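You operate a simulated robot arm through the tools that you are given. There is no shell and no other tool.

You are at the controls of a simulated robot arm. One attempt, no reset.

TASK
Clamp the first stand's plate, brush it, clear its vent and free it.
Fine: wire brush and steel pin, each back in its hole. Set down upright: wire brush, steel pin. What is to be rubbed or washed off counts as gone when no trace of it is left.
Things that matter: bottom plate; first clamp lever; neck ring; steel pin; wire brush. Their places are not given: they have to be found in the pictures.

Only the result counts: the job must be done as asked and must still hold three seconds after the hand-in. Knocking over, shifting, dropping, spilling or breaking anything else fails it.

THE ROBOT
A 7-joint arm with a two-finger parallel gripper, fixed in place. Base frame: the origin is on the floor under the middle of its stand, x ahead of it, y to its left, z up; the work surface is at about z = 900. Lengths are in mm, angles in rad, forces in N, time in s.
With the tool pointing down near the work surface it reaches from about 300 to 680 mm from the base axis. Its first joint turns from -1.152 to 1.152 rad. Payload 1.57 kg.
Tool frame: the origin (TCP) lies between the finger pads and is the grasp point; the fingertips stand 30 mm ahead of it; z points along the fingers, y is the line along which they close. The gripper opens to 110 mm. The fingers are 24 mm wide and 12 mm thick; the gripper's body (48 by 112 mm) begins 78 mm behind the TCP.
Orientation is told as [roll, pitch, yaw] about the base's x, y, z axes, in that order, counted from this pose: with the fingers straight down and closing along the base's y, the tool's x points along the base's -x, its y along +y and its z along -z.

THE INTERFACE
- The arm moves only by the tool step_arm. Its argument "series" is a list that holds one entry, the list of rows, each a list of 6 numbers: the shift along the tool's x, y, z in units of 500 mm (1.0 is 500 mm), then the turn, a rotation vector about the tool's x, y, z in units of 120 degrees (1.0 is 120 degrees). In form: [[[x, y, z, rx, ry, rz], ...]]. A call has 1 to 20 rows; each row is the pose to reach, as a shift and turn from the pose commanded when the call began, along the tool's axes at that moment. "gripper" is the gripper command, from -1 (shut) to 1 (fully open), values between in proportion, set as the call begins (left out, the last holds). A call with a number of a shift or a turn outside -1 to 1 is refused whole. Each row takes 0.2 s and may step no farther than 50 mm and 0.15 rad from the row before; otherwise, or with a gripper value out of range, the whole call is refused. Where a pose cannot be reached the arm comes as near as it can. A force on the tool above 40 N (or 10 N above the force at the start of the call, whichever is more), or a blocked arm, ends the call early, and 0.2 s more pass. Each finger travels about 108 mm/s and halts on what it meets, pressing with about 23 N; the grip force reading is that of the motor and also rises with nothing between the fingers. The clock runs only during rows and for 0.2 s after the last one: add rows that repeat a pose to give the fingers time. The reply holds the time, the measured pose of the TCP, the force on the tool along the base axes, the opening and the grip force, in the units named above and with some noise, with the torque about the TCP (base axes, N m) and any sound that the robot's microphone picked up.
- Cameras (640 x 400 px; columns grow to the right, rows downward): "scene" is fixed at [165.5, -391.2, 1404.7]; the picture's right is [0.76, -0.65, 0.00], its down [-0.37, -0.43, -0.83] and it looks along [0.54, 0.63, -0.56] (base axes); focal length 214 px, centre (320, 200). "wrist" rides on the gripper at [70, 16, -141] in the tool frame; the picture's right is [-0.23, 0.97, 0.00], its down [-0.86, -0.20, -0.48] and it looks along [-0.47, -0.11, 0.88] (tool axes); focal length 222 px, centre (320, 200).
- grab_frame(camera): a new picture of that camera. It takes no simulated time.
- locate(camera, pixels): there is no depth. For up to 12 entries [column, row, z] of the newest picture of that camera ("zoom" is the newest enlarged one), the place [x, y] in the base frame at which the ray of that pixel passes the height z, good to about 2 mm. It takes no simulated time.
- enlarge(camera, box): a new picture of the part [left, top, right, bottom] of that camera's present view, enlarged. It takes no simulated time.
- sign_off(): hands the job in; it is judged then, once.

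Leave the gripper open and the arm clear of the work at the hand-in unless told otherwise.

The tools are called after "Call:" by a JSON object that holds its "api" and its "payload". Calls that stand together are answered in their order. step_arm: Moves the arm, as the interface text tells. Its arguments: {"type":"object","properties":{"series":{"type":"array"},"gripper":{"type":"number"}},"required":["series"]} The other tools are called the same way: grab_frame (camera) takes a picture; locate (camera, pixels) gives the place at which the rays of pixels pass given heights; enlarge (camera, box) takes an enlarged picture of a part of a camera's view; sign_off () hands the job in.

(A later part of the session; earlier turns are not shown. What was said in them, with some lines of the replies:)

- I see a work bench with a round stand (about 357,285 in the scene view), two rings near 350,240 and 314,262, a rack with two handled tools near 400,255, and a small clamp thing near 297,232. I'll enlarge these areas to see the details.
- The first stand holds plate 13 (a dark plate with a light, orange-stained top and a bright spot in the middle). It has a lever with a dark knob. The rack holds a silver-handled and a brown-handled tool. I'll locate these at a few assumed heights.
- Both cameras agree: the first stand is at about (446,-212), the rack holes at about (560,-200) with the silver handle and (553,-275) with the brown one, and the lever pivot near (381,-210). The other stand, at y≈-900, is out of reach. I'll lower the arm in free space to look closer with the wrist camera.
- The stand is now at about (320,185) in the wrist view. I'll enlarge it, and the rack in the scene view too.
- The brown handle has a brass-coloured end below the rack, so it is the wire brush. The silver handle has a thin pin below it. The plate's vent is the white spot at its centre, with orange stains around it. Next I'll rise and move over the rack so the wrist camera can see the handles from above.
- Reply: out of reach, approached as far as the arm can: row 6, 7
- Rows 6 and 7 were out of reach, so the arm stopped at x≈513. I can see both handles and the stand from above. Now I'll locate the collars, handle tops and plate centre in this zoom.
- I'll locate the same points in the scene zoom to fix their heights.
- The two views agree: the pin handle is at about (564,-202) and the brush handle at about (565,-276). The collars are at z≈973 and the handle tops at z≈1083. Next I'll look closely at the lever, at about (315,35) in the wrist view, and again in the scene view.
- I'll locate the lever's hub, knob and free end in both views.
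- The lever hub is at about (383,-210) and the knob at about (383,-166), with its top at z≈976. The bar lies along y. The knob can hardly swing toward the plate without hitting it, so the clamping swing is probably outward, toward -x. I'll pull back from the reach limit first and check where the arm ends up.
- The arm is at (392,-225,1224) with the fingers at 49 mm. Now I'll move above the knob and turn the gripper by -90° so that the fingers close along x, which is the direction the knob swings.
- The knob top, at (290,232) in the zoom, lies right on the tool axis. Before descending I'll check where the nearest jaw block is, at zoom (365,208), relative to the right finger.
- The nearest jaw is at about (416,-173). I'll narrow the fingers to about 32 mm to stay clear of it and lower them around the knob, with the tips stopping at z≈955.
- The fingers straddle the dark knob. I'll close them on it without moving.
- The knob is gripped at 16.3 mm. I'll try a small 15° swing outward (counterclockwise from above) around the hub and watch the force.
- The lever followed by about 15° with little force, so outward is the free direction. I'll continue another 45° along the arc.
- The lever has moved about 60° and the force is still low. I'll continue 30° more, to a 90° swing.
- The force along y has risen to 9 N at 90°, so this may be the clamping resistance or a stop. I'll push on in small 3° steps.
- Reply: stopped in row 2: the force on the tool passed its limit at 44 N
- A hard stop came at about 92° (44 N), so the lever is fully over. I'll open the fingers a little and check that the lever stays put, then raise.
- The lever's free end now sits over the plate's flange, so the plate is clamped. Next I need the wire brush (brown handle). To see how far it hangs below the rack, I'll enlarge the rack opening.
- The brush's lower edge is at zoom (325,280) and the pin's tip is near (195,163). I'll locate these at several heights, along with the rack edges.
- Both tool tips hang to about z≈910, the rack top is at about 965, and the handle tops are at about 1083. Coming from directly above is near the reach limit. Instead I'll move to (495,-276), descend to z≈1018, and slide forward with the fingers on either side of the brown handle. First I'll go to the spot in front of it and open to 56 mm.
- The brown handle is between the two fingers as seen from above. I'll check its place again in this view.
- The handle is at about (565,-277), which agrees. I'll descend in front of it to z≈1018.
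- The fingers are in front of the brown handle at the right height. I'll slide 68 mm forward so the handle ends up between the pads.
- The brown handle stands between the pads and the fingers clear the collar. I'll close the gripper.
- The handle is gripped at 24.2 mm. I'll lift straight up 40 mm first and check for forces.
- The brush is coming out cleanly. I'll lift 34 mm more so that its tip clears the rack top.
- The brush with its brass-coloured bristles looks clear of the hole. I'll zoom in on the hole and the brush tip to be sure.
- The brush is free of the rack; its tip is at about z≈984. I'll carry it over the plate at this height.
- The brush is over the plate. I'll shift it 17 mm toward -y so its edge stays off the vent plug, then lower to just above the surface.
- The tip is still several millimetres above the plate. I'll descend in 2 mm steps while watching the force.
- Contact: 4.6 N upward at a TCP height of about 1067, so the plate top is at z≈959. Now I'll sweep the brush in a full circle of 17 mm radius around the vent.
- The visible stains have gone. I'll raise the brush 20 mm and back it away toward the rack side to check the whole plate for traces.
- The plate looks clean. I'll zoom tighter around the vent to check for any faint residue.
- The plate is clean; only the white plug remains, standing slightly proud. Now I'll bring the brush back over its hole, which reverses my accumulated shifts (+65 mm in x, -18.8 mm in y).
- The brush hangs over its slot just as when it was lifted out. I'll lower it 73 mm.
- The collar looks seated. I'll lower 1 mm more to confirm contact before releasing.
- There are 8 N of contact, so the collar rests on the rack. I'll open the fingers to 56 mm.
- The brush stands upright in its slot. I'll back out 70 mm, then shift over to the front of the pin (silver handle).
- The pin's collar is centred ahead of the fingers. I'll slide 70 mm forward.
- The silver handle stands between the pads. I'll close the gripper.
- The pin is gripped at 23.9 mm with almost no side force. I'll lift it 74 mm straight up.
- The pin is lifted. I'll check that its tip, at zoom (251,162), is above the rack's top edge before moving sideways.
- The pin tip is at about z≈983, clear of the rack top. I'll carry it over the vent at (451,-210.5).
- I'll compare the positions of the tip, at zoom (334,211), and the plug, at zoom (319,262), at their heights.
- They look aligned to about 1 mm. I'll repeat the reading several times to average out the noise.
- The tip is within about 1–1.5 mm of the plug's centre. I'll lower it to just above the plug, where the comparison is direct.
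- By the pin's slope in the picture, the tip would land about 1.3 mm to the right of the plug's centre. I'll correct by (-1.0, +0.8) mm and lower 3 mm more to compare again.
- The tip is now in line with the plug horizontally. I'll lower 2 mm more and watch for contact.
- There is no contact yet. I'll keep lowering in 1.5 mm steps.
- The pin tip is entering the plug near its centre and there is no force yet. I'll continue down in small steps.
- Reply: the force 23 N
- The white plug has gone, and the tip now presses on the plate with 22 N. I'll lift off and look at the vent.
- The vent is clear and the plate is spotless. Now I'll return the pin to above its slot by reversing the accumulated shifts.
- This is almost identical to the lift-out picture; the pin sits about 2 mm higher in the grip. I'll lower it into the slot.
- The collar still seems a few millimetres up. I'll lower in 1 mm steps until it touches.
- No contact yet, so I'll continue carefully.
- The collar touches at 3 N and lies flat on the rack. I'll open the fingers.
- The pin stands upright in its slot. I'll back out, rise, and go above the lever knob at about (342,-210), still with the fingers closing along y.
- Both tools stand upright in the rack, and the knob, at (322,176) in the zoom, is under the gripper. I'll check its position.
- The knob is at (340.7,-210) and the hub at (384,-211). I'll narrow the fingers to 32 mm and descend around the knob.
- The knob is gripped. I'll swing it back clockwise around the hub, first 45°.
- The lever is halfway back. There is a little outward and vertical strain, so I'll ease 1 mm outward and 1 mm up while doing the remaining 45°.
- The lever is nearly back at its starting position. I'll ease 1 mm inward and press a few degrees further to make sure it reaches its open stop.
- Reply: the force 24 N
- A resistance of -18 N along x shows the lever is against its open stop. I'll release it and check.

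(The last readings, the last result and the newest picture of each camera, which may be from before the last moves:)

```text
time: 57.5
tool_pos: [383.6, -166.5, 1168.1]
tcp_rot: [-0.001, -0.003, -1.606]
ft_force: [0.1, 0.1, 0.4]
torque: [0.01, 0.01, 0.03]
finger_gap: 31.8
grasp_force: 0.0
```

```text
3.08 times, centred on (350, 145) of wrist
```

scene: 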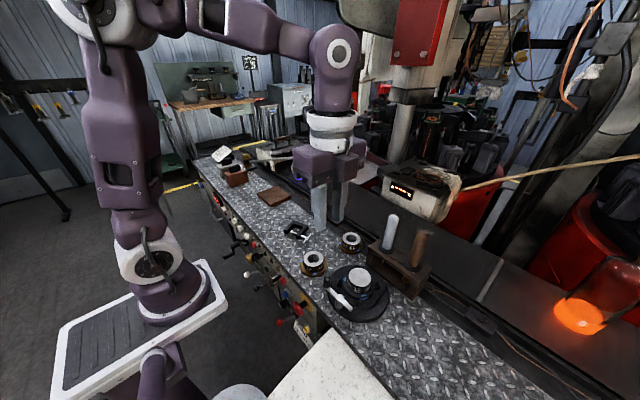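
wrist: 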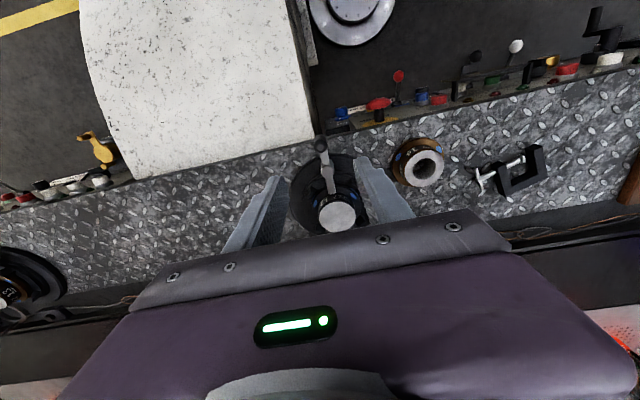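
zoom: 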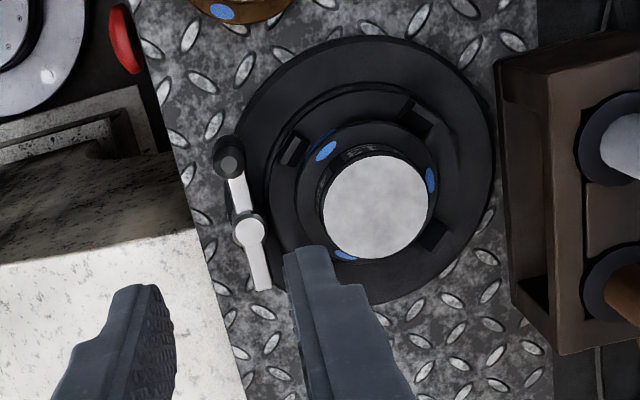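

The lever is back at its starting position, the plate is clean, and both tools are in the rack. I notice a small reddish mark on the bench at zoom (515,322), so I'll look closer.

Call:
{"api": "enlarge", "payload": {"camera": "scene", "box": [374, 292, 404, 320]}}

Call:
{"api": "enlarge", "payload": {"camera": "wrist", "box": [395, 165, 440, 205]}}

Call:
{"api": "enlarge", "payload": {"camera": "scene", "box": [365, 205, 445, 305]}}

```text
14.29 times, centred on (389, 306) of scene
```

zoom: 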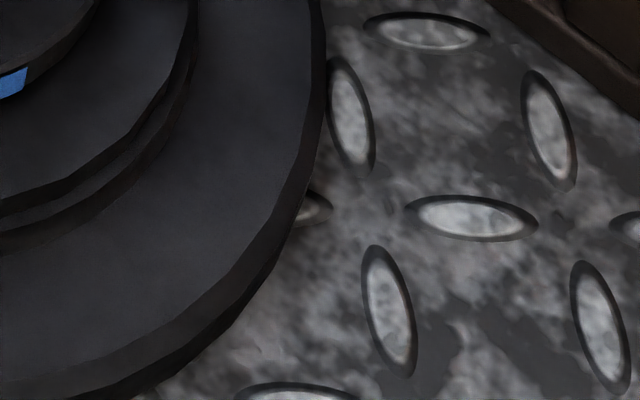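

```text
10.00 times, centred on (418, 185) of wrist
```

zoom: 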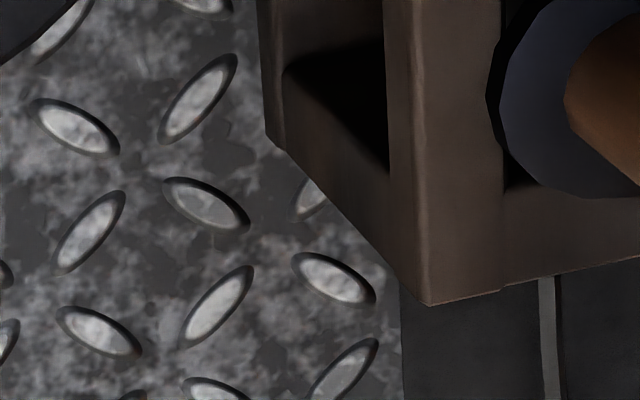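

```text
4.00 times, centred on (405, 255) of scene
```

zoom: 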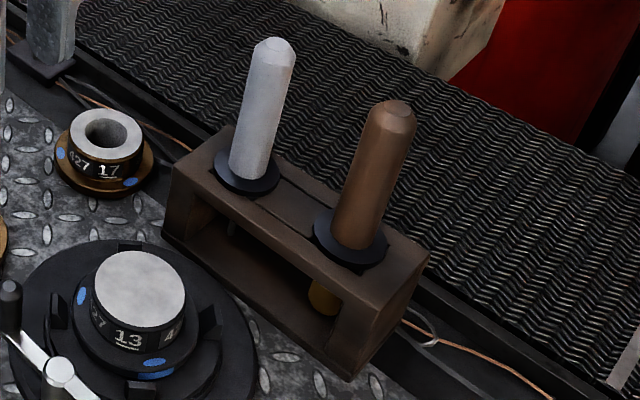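

That spot is only a texture flicker; nothing is there. Both tools stand upright in their slots and the ring and clamp are untouched. I'll open the gripper fully and pull the arm up and clear.

Call:
{"api": "step_arm", "payload": {"series": [[[0, 0, -0.05, 0, 0, 0], [0, 0, -0.1, 0, 0, 0], [0, 0, -0.1, 0, 0, 0], [0, 0, -0.1, 0, 0, 0]]], "gripper": 1}}

Call:
{"api": "grab_frame", "payload": {"camera": "scene"}}

Call:
{"api": "enlarge", "payload": {"camera": "scene", "box": [310, 210, 440, 320]}}

```text
time: 58.5
tool_pos: [385.2, -166.8, 1216.6]
tcp_rot: [0.0, -0.003, -1.603]
ft_force: [-1.1, -0.6, -0.2]
torque: [-0.01, -0.02, -0.01]
finger_gap: 110.0
grasp_force: 0.1
```

```text
taken
```

scene: 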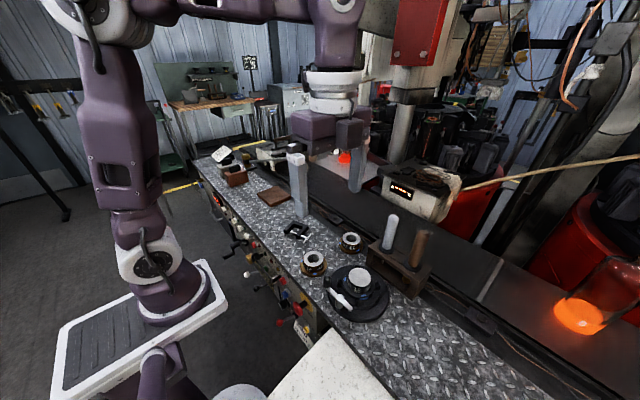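

```text
3.64 times, centred on (375, 265) of scene
```

zoom: 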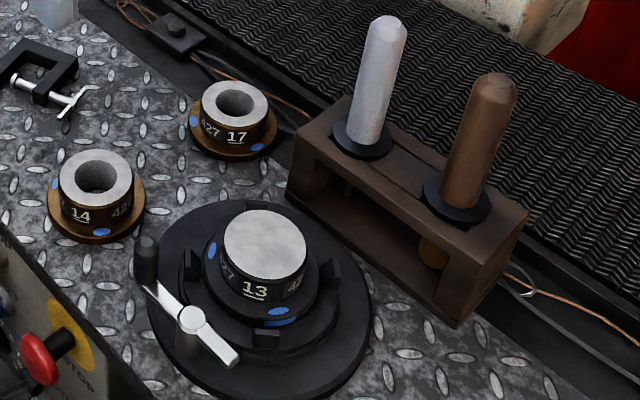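

The plate is clean, its vent is clear, and the clamp lever is back in its open position. Both tools stand upright in their slots, the gripper is open, and the arm is clear. I'll hand the job in.

Call:
{"api": "sign_off", "payload": {}}

```text
The job is handed in.
```

The job is handed in. The first stand's plate (number 13) was clamped, brushed, cleared at the vent and freed.

- **Clamp:** I swung the lever outward to its hard stop at about 92°, which put its free end over the plate's flange. At the end I swung it back to its open stop.
- **Brushing:** One circle with the wire brush at light pressure removed all the orange stains. Close-up pictures showed no trace left.
- **Vent:** The steel pin removed the white plug. The pin then pressed on the plate at about 22 N. I lifted off, and pictures showed the plate clean with no plug.
- **Tools:** The wire brush and steel pin are both upright in their slots in the rack.
- **Rest of the bench:** I saw nothing else moved. The gripper is fully open and the arm is raised clear of the work.
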